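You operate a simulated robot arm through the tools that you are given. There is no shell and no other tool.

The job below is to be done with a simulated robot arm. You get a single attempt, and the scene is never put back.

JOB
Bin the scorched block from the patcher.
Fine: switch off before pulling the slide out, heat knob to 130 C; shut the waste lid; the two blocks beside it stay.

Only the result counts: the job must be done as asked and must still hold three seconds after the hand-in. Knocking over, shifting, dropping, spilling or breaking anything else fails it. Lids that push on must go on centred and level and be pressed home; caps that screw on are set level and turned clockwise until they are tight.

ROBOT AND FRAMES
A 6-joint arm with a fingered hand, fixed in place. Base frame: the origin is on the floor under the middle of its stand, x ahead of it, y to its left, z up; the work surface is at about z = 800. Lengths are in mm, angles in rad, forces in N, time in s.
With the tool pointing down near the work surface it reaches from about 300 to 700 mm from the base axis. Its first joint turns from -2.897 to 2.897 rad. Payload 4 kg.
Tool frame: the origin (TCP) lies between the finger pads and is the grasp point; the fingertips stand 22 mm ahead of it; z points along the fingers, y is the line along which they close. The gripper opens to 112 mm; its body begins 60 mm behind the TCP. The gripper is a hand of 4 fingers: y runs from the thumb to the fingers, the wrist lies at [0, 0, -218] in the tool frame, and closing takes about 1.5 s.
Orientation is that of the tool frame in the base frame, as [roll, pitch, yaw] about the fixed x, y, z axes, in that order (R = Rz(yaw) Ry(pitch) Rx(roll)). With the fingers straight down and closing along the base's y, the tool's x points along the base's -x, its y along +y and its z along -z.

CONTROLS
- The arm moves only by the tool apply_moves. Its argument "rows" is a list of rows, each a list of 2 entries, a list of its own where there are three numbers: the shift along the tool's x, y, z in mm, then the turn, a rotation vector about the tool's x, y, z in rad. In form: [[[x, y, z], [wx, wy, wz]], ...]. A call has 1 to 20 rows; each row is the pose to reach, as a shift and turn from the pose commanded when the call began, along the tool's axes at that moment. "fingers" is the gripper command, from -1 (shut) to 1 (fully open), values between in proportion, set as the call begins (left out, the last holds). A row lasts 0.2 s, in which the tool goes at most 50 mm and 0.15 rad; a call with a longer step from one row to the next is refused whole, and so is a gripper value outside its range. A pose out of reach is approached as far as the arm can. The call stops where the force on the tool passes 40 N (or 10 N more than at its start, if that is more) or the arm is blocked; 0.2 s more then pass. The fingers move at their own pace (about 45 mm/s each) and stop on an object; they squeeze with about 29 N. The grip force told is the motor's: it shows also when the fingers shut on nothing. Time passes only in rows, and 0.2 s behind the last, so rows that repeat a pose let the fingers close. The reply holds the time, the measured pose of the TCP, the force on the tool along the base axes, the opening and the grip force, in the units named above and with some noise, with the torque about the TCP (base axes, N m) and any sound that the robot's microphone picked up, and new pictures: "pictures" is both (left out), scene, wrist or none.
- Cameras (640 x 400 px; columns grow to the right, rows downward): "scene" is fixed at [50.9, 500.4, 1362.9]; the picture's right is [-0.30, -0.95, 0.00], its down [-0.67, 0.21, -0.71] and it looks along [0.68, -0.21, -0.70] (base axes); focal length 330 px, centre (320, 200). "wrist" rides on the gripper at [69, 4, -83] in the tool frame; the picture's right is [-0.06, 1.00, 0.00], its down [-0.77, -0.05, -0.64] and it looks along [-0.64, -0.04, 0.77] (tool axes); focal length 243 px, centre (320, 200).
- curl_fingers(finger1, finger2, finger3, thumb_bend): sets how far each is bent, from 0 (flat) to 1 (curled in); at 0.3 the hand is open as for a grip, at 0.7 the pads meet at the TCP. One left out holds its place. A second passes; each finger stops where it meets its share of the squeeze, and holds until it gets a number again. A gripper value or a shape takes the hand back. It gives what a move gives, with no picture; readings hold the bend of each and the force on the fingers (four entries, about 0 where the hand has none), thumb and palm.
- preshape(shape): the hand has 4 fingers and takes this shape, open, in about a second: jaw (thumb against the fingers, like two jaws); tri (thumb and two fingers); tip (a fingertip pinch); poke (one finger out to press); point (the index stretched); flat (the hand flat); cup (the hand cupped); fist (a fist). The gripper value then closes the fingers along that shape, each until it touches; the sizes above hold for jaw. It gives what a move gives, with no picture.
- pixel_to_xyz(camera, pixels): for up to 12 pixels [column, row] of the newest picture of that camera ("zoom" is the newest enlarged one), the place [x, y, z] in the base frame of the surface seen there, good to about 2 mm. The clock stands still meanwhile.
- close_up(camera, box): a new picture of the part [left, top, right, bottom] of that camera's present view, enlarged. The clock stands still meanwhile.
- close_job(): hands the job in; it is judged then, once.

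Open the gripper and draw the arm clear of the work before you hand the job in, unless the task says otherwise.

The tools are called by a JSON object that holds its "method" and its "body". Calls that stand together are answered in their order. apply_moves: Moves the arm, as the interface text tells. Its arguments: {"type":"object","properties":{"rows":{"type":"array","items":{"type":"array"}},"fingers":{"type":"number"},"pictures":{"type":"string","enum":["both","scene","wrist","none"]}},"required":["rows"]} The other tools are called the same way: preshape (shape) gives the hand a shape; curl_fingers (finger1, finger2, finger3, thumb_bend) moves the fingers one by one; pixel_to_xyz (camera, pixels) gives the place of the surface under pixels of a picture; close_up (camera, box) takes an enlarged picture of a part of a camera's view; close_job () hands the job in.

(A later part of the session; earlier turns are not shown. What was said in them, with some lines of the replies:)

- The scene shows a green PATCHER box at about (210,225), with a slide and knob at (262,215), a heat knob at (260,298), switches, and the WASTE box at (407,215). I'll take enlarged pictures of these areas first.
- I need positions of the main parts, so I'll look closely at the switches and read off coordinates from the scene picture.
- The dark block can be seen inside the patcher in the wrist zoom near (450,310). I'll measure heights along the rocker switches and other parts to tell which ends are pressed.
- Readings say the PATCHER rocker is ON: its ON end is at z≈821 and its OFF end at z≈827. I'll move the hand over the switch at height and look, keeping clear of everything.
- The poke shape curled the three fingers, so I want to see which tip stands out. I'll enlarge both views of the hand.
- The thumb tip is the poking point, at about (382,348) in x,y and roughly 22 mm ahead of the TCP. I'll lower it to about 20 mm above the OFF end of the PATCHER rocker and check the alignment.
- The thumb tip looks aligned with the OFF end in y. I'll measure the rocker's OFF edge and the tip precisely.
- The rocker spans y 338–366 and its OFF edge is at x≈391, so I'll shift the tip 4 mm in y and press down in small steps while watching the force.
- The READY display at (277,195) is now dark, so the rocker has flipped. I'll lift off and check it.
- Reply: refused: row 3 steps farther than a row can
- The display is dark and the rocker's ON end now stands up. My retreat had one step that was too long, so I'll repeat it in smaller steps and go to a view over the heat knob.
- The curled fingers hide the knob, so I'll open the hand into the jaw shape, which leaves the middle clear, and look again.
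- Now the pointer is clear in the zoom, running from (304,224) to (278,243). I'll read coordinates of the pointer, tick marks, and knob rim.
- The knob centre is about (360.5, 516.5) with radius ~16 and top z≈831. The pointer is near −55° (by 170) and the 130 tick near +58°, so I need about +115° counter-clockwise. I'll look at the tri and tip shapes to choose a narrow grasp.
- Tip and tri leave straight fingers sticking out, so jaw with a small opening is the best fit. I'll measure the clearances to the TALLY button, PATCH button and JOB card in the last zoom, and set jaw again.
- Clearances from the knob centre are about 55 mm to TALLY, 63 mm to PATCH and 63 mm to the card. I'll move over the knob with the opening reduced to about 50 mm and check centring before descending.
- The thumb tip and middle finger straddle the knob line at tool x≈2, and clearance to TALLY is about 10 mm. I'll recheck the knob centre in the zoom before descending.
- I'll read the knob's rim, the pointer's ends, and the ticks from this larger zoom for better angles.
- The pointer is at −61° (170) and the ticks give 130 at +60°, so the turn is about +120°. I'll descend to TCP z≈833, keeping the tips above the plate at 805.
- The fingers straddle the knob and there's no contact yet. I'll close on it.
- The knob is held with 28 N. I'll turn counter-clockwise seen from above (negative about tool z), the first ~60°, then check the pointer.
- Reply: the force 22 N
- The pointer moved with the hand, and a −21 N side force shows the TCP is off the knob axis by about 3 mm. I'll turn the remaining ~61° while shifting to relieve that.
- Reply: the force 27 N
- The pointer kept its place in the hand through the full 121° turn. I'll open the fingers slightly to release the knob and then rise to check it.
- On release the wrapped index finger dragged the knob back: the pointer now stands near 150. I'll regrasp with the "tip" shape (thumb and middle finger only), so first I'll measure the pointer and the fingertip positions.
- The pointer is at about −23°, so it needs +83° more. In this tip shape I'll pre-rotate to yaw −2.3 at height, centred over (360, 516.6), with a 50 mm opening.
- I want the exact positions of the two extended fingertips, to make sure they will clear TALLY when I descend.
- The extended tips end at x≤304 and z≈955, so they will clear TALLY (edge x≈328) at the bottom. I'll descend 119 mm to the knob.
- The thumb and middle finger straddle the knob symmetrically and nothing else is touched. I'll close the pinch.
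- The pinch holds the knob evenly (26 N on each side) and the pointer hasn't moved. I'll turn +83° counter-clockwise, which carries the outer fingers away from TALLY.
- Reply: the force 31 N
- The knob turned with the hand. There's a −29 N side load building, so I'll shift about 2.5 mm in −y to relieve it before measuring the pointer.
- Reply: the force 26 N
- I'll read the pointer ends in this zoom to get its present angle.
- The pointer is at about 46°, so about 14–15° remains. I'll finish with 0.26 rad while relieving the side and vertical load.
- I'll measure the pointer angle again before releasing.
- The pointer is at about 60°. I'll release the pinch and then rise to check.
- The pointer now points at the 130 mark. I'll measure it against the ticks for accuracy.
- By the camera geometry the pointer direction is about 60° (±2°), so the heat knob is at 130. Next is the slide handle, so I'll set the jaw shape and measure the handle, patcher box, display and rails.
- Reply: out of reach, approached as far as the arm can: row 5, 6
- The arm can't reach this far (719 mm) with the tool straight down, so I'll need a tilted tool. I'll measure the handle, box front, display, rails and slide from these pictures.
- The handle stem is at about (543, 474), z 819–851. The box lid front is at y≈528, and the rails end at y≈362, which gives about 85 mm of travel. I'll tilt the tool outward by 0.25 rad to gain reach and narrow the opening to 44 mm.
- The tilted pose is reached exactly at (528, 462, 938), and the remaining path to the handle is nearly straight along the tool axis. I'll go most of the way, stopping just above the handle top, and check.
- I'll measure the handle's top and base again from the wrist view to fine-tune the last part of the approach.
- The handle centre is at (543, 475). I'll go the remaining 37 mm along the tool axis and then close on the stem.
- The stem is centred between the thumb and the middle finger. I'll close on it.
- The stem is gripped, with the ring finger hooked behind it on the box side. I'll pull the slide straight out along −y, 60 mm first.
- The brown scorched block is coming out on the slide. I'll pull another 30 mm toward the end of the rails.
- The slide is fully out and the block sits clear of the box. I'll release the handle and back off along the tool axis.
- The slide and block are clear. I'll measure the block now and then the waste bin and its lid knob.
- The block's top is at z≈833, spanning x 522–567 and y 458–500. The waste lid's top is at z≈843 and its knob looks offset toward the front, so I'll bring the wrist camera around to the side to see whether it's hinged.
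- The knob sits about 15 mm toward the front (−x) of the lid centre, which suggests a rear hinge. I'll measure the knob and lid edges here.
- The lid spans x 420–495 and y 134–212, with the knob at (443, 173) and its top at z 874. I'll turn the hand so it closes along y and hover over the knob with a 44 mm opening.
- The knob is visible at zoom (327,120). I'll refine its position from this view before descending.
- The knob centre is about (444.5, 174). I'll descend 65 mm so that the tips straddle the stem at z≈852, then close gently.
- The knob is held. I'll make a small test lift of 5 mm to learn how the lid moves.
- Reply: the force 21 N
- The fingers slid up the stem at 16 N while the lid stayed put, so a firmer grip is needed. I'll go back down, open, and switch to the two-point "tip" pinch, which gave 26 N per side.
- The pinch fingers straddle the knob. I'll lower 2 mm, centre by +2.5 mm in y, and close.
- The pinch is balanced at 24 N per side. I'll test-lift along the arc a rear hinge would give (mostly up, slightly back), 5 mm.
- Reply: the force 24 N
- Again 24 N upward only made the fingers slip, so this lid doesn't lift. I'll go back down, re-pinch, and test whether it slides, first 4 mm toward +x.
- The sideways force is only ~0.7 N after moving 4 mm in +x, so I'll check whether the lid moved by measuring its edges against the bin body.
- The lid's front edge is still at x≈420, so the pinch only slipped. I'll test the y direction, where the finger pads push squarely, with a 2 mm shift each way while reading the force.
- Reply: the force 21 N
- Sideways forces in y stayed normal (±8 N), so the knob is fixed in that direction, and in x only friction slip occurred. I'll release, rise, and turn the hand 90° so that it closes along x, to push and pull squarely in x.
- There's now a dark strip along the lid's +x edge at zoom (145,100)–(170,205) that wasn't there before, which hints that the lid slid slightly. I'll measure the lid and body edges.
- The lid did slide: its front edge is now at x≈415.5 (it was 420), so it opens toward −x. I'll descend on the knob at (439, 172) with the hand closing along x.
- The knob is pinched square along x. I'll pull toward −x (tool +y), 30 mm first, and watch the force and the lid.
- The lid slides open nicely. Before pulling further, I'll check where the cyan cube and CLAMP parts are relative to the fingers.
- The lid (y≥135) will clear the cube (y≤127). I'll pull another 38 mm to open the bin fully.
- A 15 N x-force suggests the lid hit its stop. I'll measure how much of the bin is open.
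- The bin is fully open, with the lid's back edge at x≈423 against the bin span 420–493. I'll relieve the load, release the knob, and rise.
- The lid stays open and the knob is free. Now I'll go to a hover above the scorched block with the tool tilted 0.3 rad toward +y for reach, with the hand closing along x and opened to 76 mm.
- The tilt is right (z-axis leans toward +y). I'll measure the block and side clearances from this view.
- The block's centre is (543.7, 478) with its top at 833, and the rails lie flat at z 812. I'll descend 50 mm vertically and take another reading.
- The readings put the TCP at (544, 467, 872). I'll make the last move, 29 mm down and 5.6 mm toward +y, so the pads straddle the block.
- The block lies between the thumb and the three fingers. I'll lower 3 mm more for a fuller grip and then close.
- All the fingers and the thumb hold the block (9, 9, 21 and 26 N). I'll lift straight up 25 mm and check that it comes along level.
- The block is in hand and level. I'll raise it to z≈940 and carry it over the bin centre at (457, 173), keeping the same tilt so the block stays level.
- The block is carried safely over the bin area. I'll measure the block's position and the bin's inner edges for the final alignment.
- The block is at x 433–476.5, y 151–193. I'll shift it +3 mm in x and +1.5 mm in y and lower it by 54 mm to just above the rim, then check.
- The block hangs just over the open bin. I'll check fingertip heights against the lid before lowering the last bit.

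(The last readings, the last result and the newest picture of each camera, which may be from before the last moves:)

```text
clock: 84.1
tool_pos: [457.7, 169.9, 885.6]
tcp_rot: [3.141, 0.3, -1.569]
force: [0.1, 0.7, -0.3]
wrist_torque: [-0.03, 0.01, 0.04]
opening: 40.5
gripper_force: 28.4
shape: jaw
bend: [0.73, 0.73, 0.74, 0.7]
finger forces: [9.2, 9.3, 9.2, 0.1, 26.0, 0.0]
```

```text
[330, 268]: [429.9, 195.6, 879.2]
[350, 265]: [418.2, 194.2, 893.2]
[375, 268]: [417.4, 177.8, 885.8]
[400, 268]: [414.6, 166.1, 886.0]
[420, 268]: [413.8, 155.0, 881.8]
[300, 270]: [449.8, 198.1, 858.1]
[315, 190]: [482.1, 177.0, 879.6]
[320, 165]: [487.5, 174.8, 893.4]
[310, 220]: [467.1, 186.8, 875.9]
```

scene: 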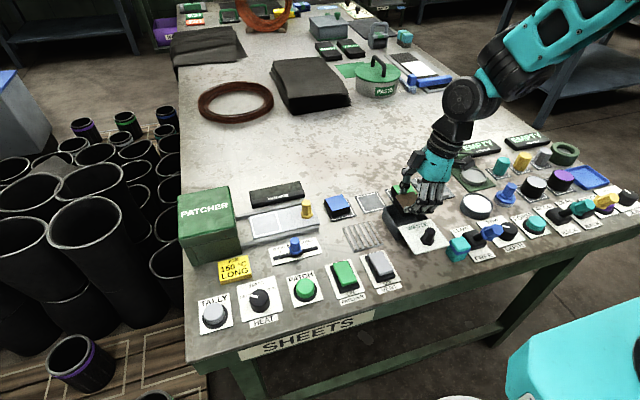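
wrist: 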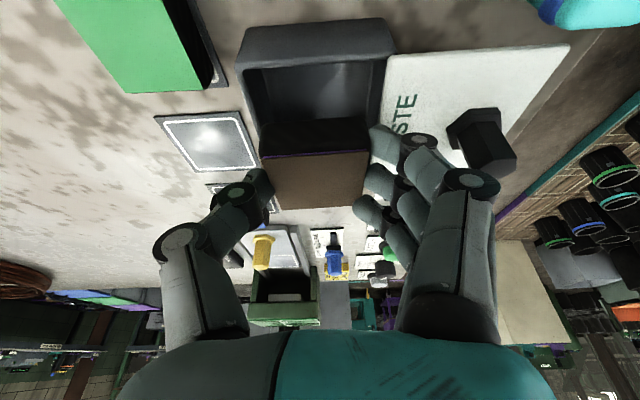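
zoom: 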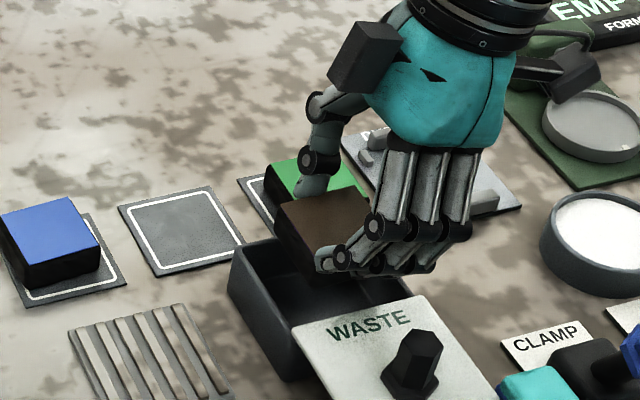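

The block bottom is at z≈855 and centred at (458, 173). I'll lower 12 mm so that the tips just clear the lid and rim, then open to drop the block into the bin.

{"method": "apply_moves", "body": {"rows": [[[1.2, 0, 3.8], [0, 0, 0]], [[2.4, 0, 7.6], [0, 0, 0]], [[3.55, 0, 11.4], [0, 0, 0]], [[3.55, 0, 11.4], [0, 0, 0]], [[3.55, 0, 11.4], [0, 0, 0]]]}}

{"method": "apply_moves", "body": {"rows": [[[0, 0, 0], [0, 0, 0]], [[0, 0, 0], [0, 0, 0]], [[0, 0, 0], [0, 0, 0]], [[0, 0, 0], [0, 0, 0]]], "fingers": 0.15}}

{"method": "close_up", "body": {"camera": "wrist", "box": [160, 20, 480, 220]}}

{"method": "close_up", "body": {"camera": "scene", "box": [345, 145, 465, 245]}}

```text
clock: 85.3
tool_pos: [459.4, 170.8, 875.8]
tcp_rot: [3.141, 0.3, -1.571]
force: [-1.3, 0.4, -0.2]
wrist_torque: [0.01, -0.03, 0.01]
opening: 40.8
gripper_force: 28.8
shape: jaw
bend: [0.73, 0.73, 0.74, 0.7]
finger forces: [9.1, 9.3, 9.1, 0.1, 26.1, 0.0]
```

scene: 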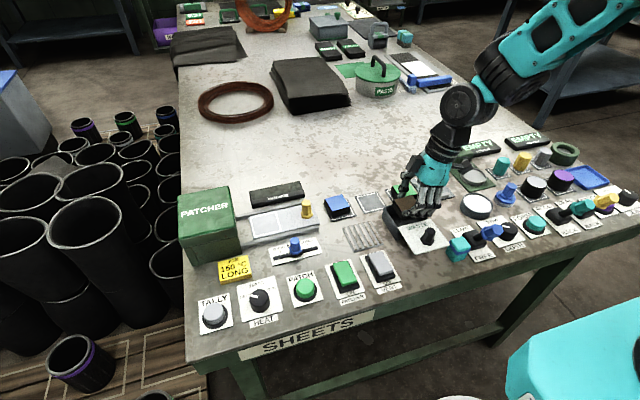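
wrist: 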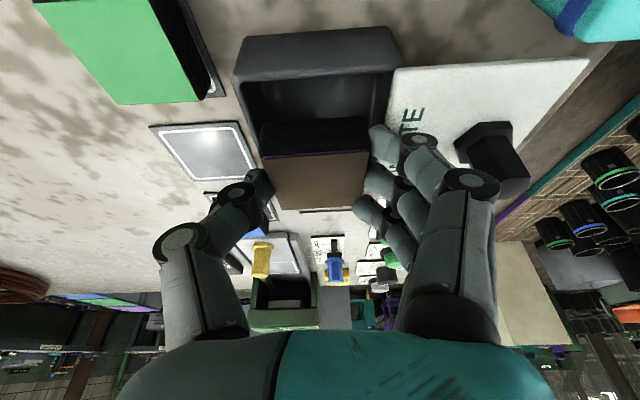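

```text
clock: 86.3
tool_pos: [459.0, 170.4, 875.5]
tcp_rot: [-3.141, 0.3, -1.57]
force: [-0.6, -0.4, -0.2]
wrist_torque: [0.0, -0.02, -0.04]
opening: 64.1
gripper_force: 0.0
shape: jaw
bend: [0.72, 0.72, 0.72, 0.7]
finger forces: [0.0, 0.0, 0.0, 0.0, 0.0, 0.1]
```

scene: 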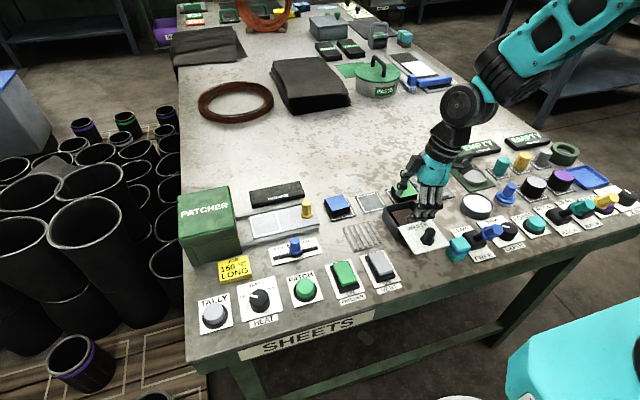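
wrist: 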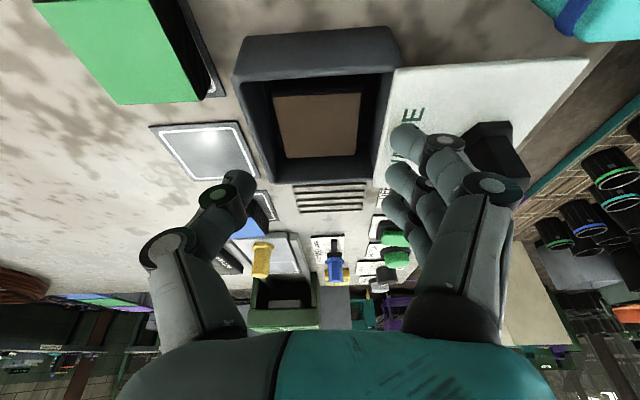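

```text
2.00 times, centred on (320, 120) of wrist
```

zoom: 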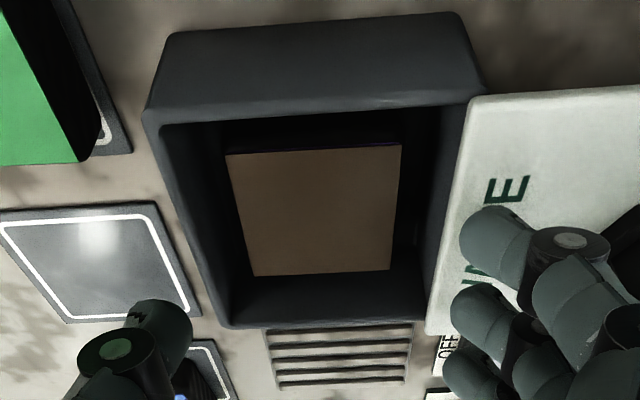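

```text
4.00 times, centred on (405, 195) of scene
```

zoom: 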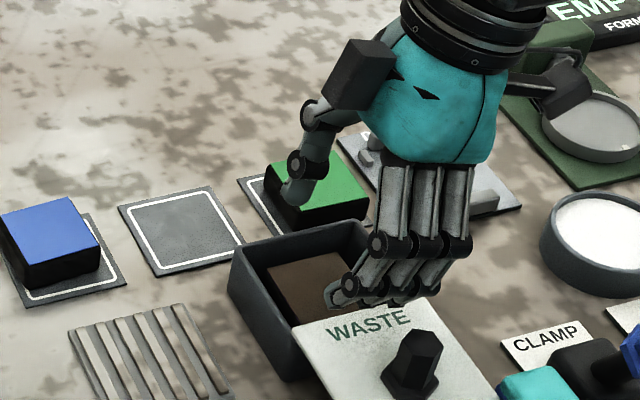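

The block lies flat in the bin. I'll rise, straighten the tool, and move over the lid knob to shut the lid.

{"method": "apply_moves", "body": {"rows": [[[-5.9, 0, -19.1], [0, 0, 0]], [[-14.8, 0, -47.8], [0, 0, 0]], [[-25.1, 0, -81.2], [0, 0.05, 0]], [[-26, 28, -81], [0, 0.15, 0]], [[-27, 57, -80.5], [0, 0.25, 0]], [[-27.5, 85.5, -80.4], [0, 0.3, 0]], [[-27.5, 85.5, -80.4], [0, 0.3, 0]]]}}

{"method": "preshape", "body": {"shape": "tip"}}

{"method": "apply_moves", "body": {"rows": [[[0, 0, 0], [0, 0, 0]], [[0, 0, 0], [0, 0, 0]], [[0, 0, 0], [0, 0, 0]]], "fingers": -0.214}}

{"method": "close_up", "body": {"camera": "scene", "box": [345, 155, 465, 255]}}

{"method": "close_up", "body": {"camera": "wrist", "box": [140, 20, 460, 220]}}

```text
clock: 87.9
tool_pos: [372.0, 172.2, 958.8]
tcp_rot: [3.14, 0.0, -1.568]
force: [-0.1, -1.0, -0.1]
wrist_torque: [0.03, 0.01, 0.0]
opening: 64.0
gripper_force: 0.1
shape: jaw
bend: [0.72, 0.72, 0.72, 0.7]
finger forces: [0.0, 0.0, 0.0, 0.1, 0.1, 0.0]
```

scene: 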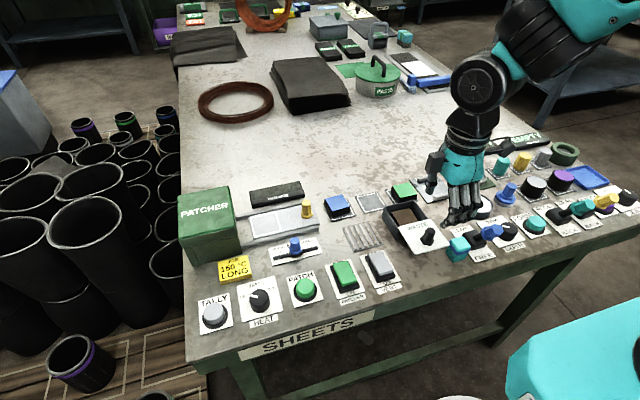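
wrist: 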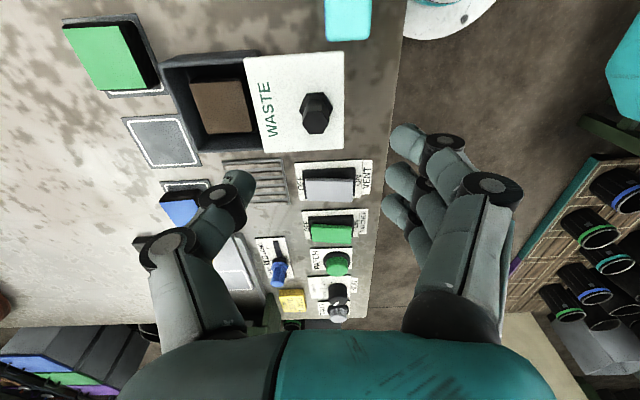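

```text
clock: 88.8
tool_pos: [371.6, 173.0, 959.5]
tcp_rot: [3.141, 0.0, -1.569]
force: [0.5, -0.2, -0.4]
wrist_torque: [-0.03, -0.04, 0.01]
opening: 111.8
gripper_force: 0.0
shape: tip
bend: [0.03, 0.3, 0.03, 0.3]
finger forces: [0.0, 0.1, 0.1, 0.0, 0.1, 0.1]
```

```text
clock: 89.6
tool_pos: [373.7, 173.9, 960.3]
tcp_rot: [-3.141, 0.001, -1.57]
force: [0.1, -0.4, 0.6]
wrist_torque: [-0.03, -0.02, 0.02]
opening: 44.9
gripper_force: 0.1
shape: tip
bend: [0.03, 0.73, 0.03, 0.7]
finger forces: [0.0, 0.0, 0.0, 0.0, 0.1, 0.0]
```

scene: 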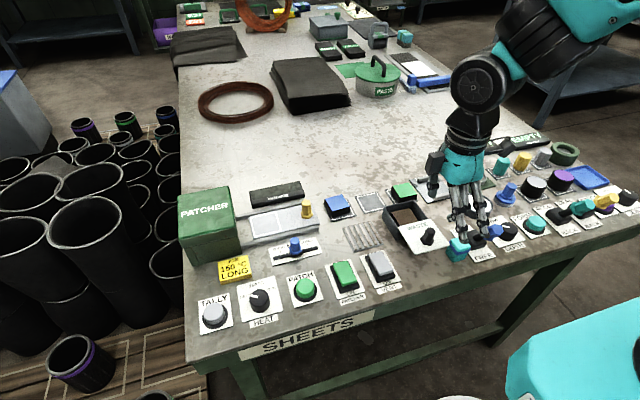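
wrist: 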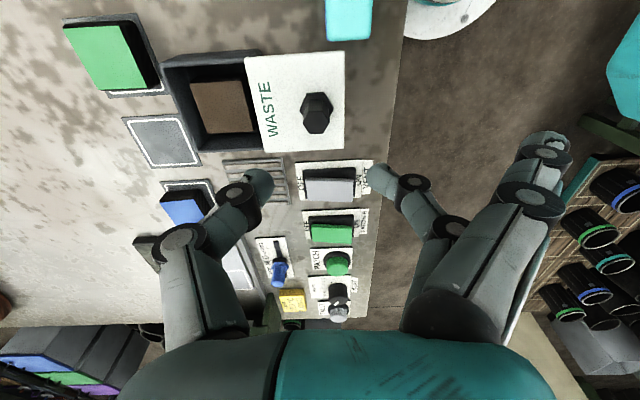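

```text
4.00 times, centred on (405, 205) of scene
```

zoom: 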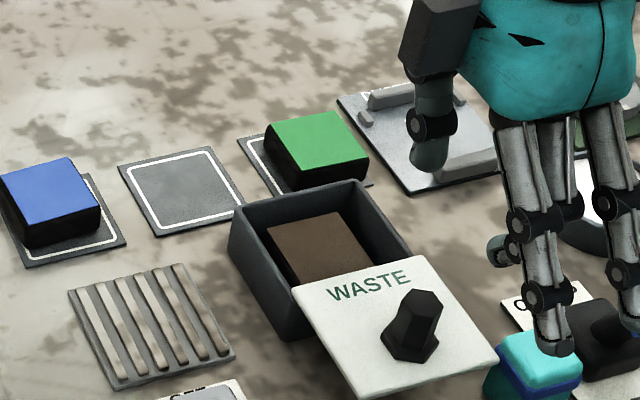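

```text
2.00 times, centred on (300, 120) of wrist
```

zoom: 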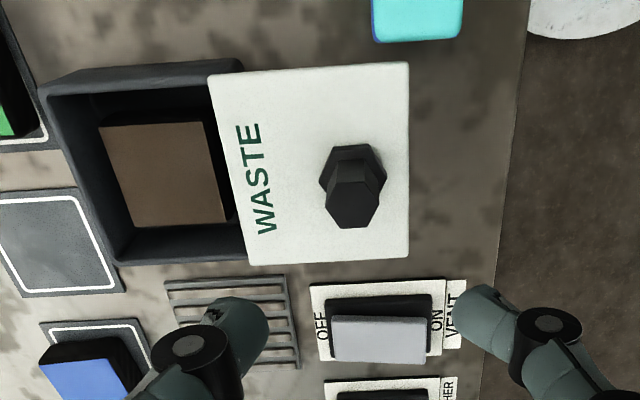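

The block is flat in the bin and clear of the lid's path. I'll measure the knob's current position and the block's height.

{"method": "pixel_to_xyz", "body": {"camera": "zoom", "pixels": [[352, 208], [335, 208], [370, 208], [352, 190], [352, 225], [165, 175], [220, 220], [110, 130], [407, 100], [212, 100]]}}

```text
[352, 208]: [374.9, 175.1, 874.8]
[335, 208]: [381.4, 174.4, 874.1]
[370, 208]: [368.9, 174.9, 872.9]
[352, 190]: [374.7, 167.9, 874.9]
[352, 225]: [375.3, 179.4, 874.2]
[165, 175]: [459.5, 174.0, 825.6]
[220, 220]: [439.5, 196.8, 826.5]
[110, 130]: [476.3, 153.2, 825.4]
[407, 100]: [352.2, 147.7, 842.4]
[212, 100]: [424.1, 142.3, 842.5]
```

The knob is at (375, 173.5). I'll descend 84 mm, pinch it, and then push the lid toward +x.

{"method": "apply_moves", "body": {"rows": [[[0, -1, 40], [0, 0, 0]], [[0, -2, 68], [0, 0, 0]], [[0, -2, 84], [0, 0, 0]], [[0, -2, 84], [0, 0, 0]]], "pictures": "none"}}

{"method": "apply_moves", "body": {"rows": [[[0, 0, 0], [0, 0, 0]], [[0, 0, 0], [0, 0, 0]], [[0, 0, 0], [0, 0, 0]], [[0, 0, 0], [0, 0, 0]], [[0, 0, 0], [0, 0, 0]]], "fingers": -1}}

{"method": "close_up", "body": {"camera": "wrist", "box": [140, 60, 460, 260]}}

```text
clock: 90.6
tool_pos: [373.7, 172.2, 876.7]
tcp_rot: [-3.141, -0.001, -1.57]
force: [0.1, -0.3, -0.5]
wrist_torque: [-0.01, 0.04, 0.01]
opening: 44.6
gripper_force: 0.0
shape: tip
bend: [0.03, 0.73, 0.03, 0.7]
finger forces: [0.0, 0.1, 0.1, 0.0, 0.1, 0.0]
```

```text
clock: 91.8
tool_pos: [373.7, 173.0, 877.3]
tcp_rot: [-3.14, 0.0, -1.568]
force: [-0.3, -5.9, -3.6]
wrist_torque: [-0.09, 0.01, 0.03]
opening: 13.9
gripper_force: 28.4
shape: tip
bend: [0.29, 0.72, 0.29, 0.7]
finger forces: [0.1, 26.1, 0.1, 0.1, 26.1, 0.0]
```

scene: 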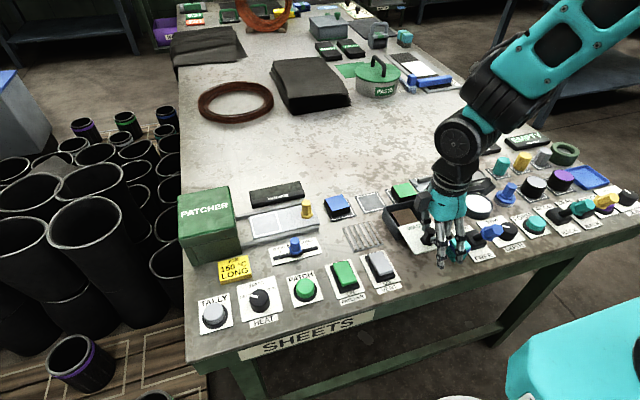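
wrist: 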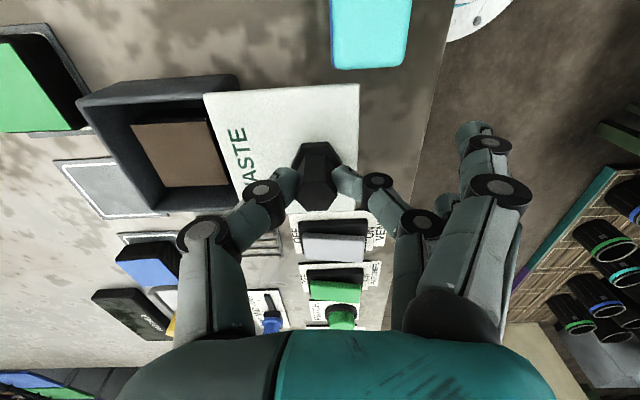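

```text
2.00 times, centred on (300, 160) of wrist
```

zoom: 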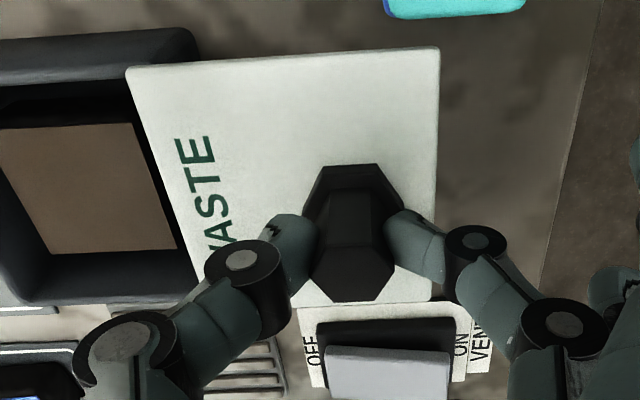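

The knob is pinched. I'll push the lid closed along +x by 66 mm, watching for contact.

{"method": "apply_moves", "body": {"rows": [[[0, -6, 0], [0, 0, 0]], [[0, -12, 0], [0, 0, 0]], [[0, -18, 0], [0, 0, 0]], [[0, -24, 0], [0, 0, 0]], [[0, -30, 0], [0, 0, 0]], [[0, -36, 0], [0, 0, 0]], [[0, -42, 0], [0, 0, 0]], [[0, -48, 0], [0, 0, 0]], [[0, -54, 0], [0, 0, 0]], [[0, -60, 0], [0, 0, 0]], [[0, -66, 0], [0, 0, 0]]]}}

{"method": "close_up", "body": {"camera": "scene", "box": [345, 155, 465, 255]}}

```text
clock: 94.2
tool_pos: [440.1, 171.5, 876.2]
tcp_rot: [3.141, 0.0, -1.568]
force: [-0.7, -5.7, -1.8]
wrist_torque: [-0.12, 0.03, 0.0]
opening: 14.1
gripper_force: 29.0
shape: tip
bend: [0.3, 0.72, 0.3, 0.7]
finger forces: [0.0, 27.4, 0.1, 0.0, 26.9, 0.0]
```

scene: 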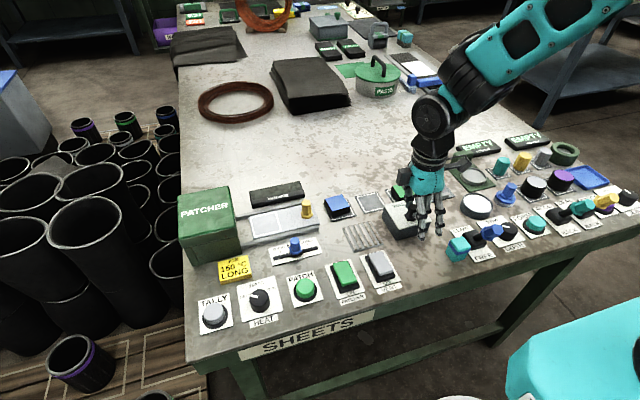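
wrist: 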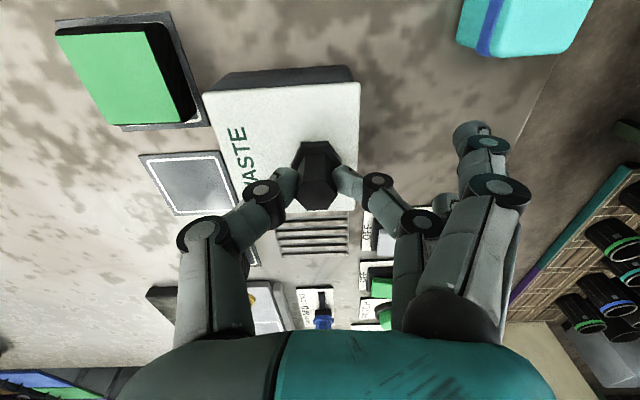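

```text
4.00 times, centred on (405, 205) of scene
```

zoom: 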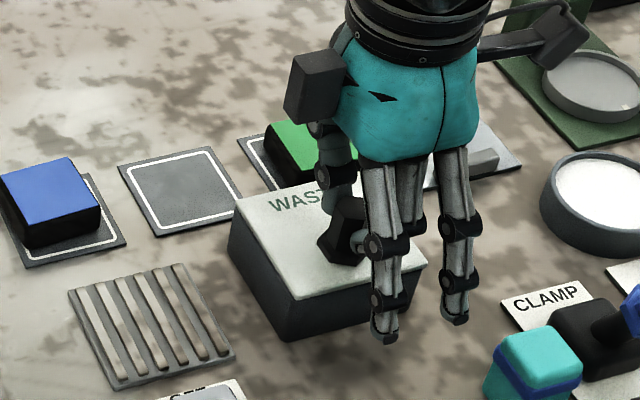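

The lid is nearly closed and moves freely. I'll push the last few millimetres until it meets its stop.

{"method": "apply_moves", "body": {"rows": [[[0, -2, 0], [0, 0, 0]], [[0, -4, 0], [0, 0, 0]], [[0, -5.5, 0], [0, 0, 0]], [[0, -7, 0], [0, 0, 0]], [[0, -7, 0], [0, 0, 0]]]}}

{"method": "close_up", "body": {"camera": "scene", "box": [365, 185, 445, 245]}}

{"method": "close_up", "body": {"camera": "wrist", "box": [160, 40, 400, 220]}}

```text
clock: 95.4
tool_pos: [447.8, 172.4, 876.4]
tcp_rot: [3.141, 0.0, -1.569]
force: [-15.0, -5.9, -3.2]
wrist_torque: [-0.08, 0.38, 0.02]
opening: 13.3
gripper_force: 29.2
shape: tip
bend: [0.3, 0.72, 0.3, 0.7]
finger forces: [0.1, 34.9, 0.0, 0.0, 19.2, 0.0]
```

scene: 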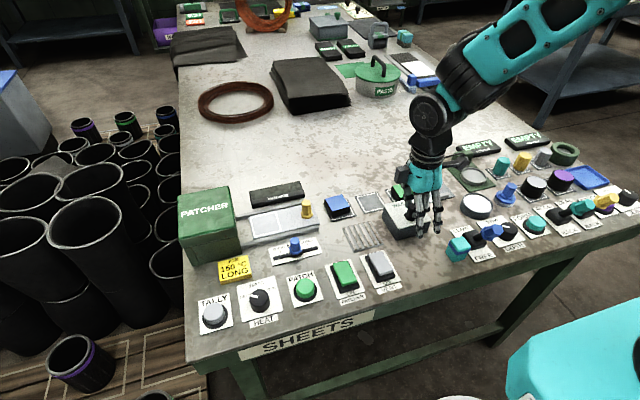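
wrist: 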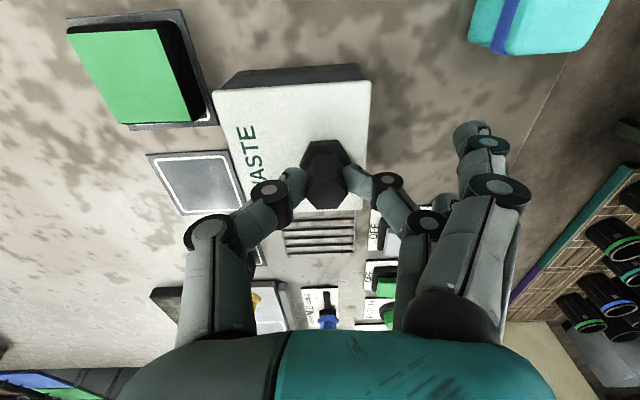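

```text
6.67 times, centred on (405, 215) of scene
```

zoom: 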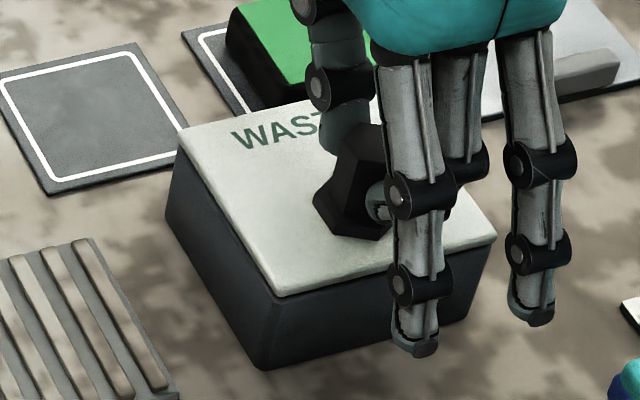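

```text
2.22 times, centred on (280, 130) of wrist
```

zoom: 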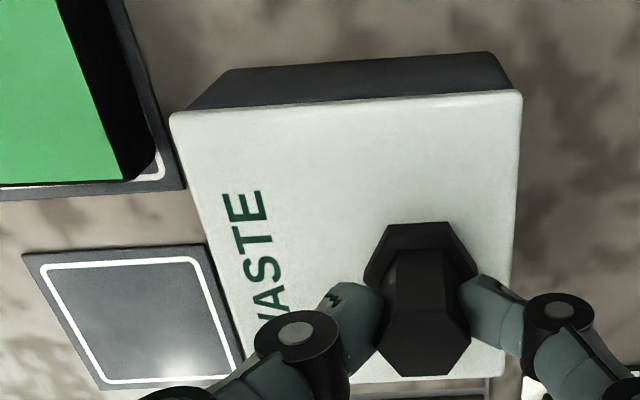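

The lid is at its stop with 15 N on it, and its corners match the original closed position. I'll release and rise straight up.

{"method": "apply_moves", "body": {"rows": [[[0, 0, 0], [0, 0, 0]], [[0, 0, 0], [0, 0, 0]], [[0, 0, 0], [0, 0, 0]], [[0, 0, -15], [0, 0, 0]], [[0, 0, -45], [0, 0, 0]], [[0, 0, -85], [0, 0, 0]], [[0, 0, -85], [0, 0, 0]]], "fingers": -0.214}}

{"method": "close_up", "body": {"camera": "scene", "box": [365, 185, 445, 245]}}

{"method": "close_up", "body": {"camera": "wrist", "box": [200, 20, 440, 200]}}

```text
clock: 97.0
tool_pos: [451.1, 175.8, 961.3]
tcp_rot: [-3.141, -0.001, -1.571]
force: [-0.1, 0.2, 0.1]
wrist_torque: [-0.01, -0.02, -0.01]
opening: 43.1
gripper_force: 0.1
shape: tip
bend: [0.03, 0.73, 0.03, 0.7]
finger forces: [0.1, 0.1, 0.0, 0.0, 0.0, 0.1]
```

scene: 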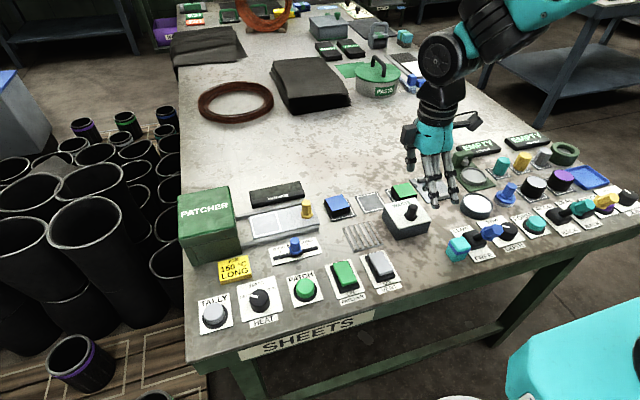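
wrist: 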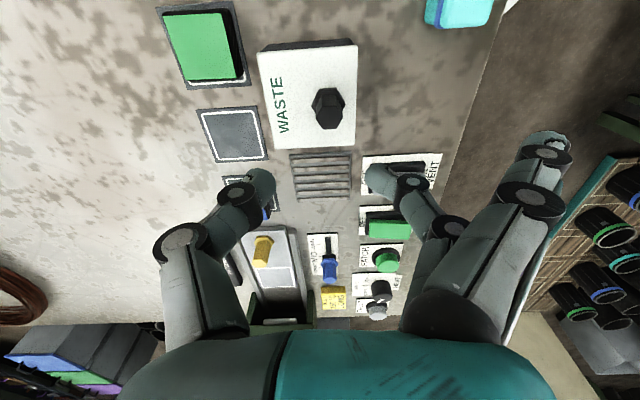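

```text
6.67 times, centred on (405, 215) of scene
```

zoom: 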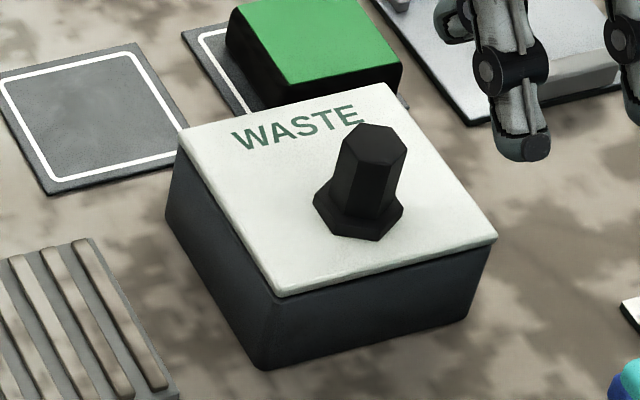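

```text
2.22 times, centred on (320, 110) of wrist
```

zoom: 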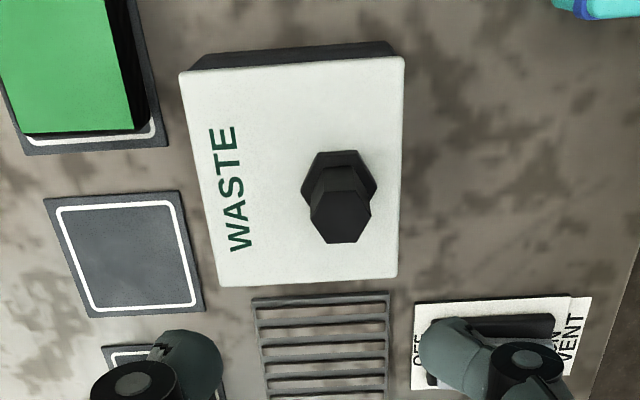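

The lid is shut exactly as it was at first. Now I'll recheck the heat knob, the PATCHER switch and the slide from the scene camera.

{"method": "close_up", "body": {"camera": "scene", "box": [240, 280, 280, 320]}}

{"method": "close_up", "body": {"camera": "scene", "box": [310, 240, 410, 310]}}

{"method": "close_up", "body": {"camera": "scene", "box": [170, 170, 370, 270]}}

```text
10.00 times, centred on (260, 300) of scene
```

zoom: 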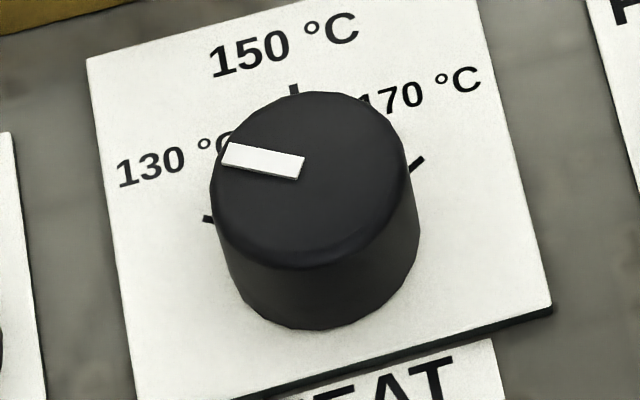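

```text
5.71 times, centred on (360, 275) of scene
```

zoom: 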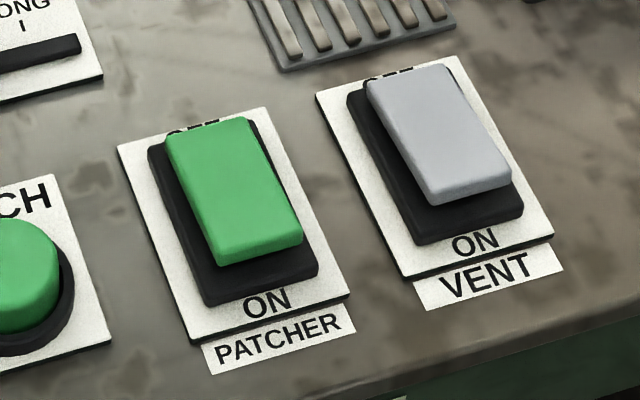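

```text
3.20 times, centred on (270, 220) of scene
```

zoom: 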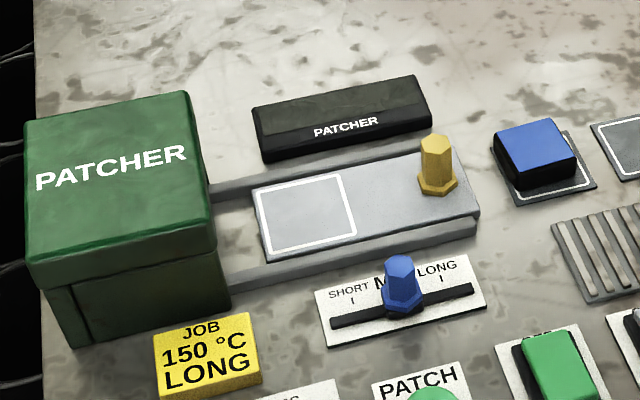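

The heat pointer computes to 60° on the 130 tick, the PATCHER rocker is on OFF, and the blue and green blocks are undisturbed. I'll open the hand and draw the arm up and clear.

{"method": "preshape", "body": {"shape": "jaw"}}

{"method": "apply_moves", "body": {"rows": [[[0, 15, -40], [0, 0, 0]], [[0, 30, -80], [0, 0, 0]], [[0, 45, -110], [0, 0, 0]], [[0, 65, -120], [0, 0, 0]], [[0, 65, -120], [0, 0, 0]]], "fingers": 1}}

{"method": "close_up", "body": {"camera": "scene", "box": [310, 140, 470, 260]}}

{"method": "close_up", "body": {"camera": "scene", "box": [440, 130, 640, 260]}}

```text
clock: 97.9
tool_pos: [450.5, 175.4, 960.7]
tcp_rot: [-3.142, 0.0, -1.568]
force: [-0.1, 0.7, 0.1]
wrist_torque: [0.0, 0.01, 0.01]
opening: 112.1
gripper_force: 0.1
shape: jaw
bend: [0.3, 0.3, 0.3, 0.3]
finger forces: [0.0, 0.0, 0.0, 0.0, 0.0, 0.0]
```

```text
clock: 99.1
tool_pos: [384.7, 174.3, 1079.9]
tcp_rot: [3.141, 0.001, -1.569]
force: [0.5, 0.0, 0.0]
wrist_torque: [-0.02, 0.01, 0.02]
opening: 112.2
gripper_force: 0.1
shape: jaw
bend: [0.3, 0.3, 0.3, 0.3]
finger forces: [0.1, 0.1, 0.0, 0.0, 0.0, 0.1]
```

scene: 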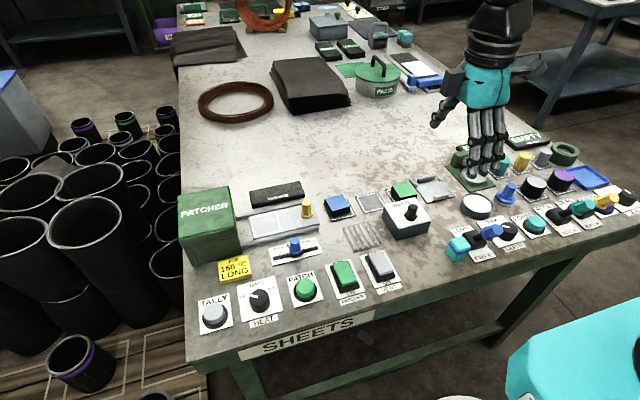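
wrist: 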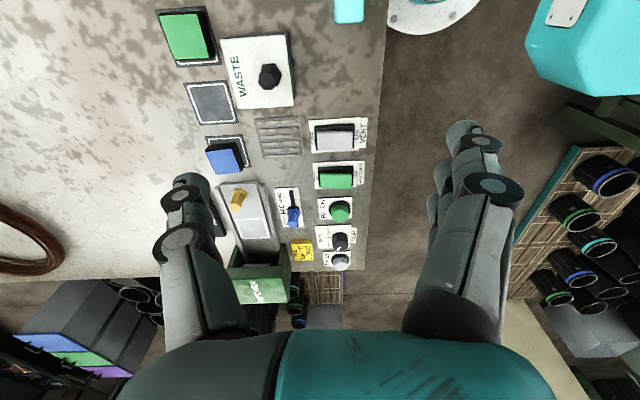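

```text
3.33 times, centred on (390, 200) of scene
```

zoom: 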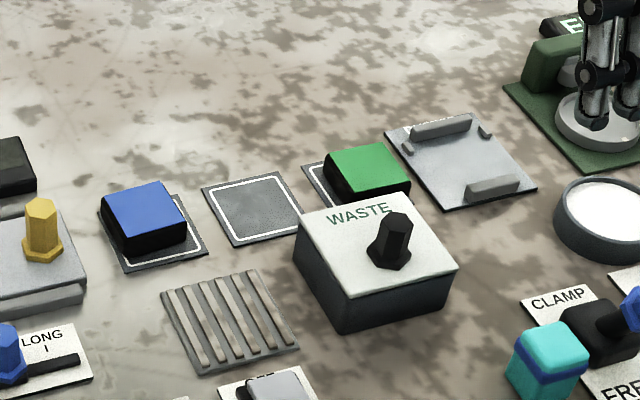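

```text
3.08 times, centred on (540, 195) of scene
```

zoom: 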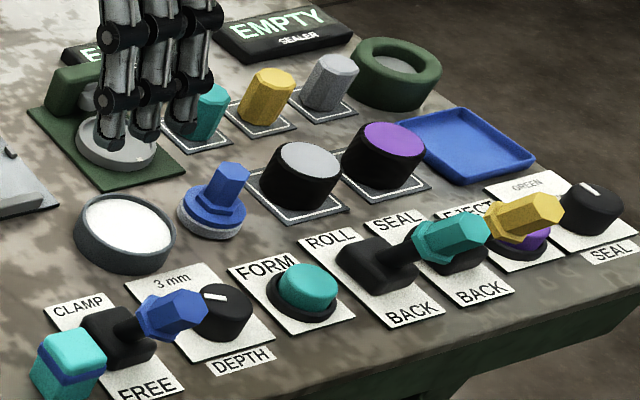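

The pictures show the lid shut with the block inside, the PATCHER off, the heat knob at 130, and both neighbouring blocks and everything else where they were. The arm is clear and the hand is open, so I'm handing the job in.

{"method": "close_job", "body": {}}

```text
The job is handed in.
```

The scorched block is in the waste bin with the lid shut, and the job is handed in. I haven't seen a verdict from the judging.

- **Patcher:** switched off before the slide was pulled. Its display went dark and the rocker sits at OFF.
- **Heat knob:** set to 130 °C. On the first try it slipped back past 150 when I let go, so I gripped it again. The pointer now sits on the 130 mark, to within about 2° of turn.
- **Block:** lifted off the slide and let fall about 40 mm into the bin, where it landed flat.
- **Waste lid:** it slides rather than lifts. I worked that out after a few failed lifting tries, and it is now pushed fully closed to its stop.
- **Blue and green blocks:** not touched, and still on their pads.

I left the patcher's slide pulled out, since you didn't ask for it to go back in. The hand is open and the arm is clear of the work.
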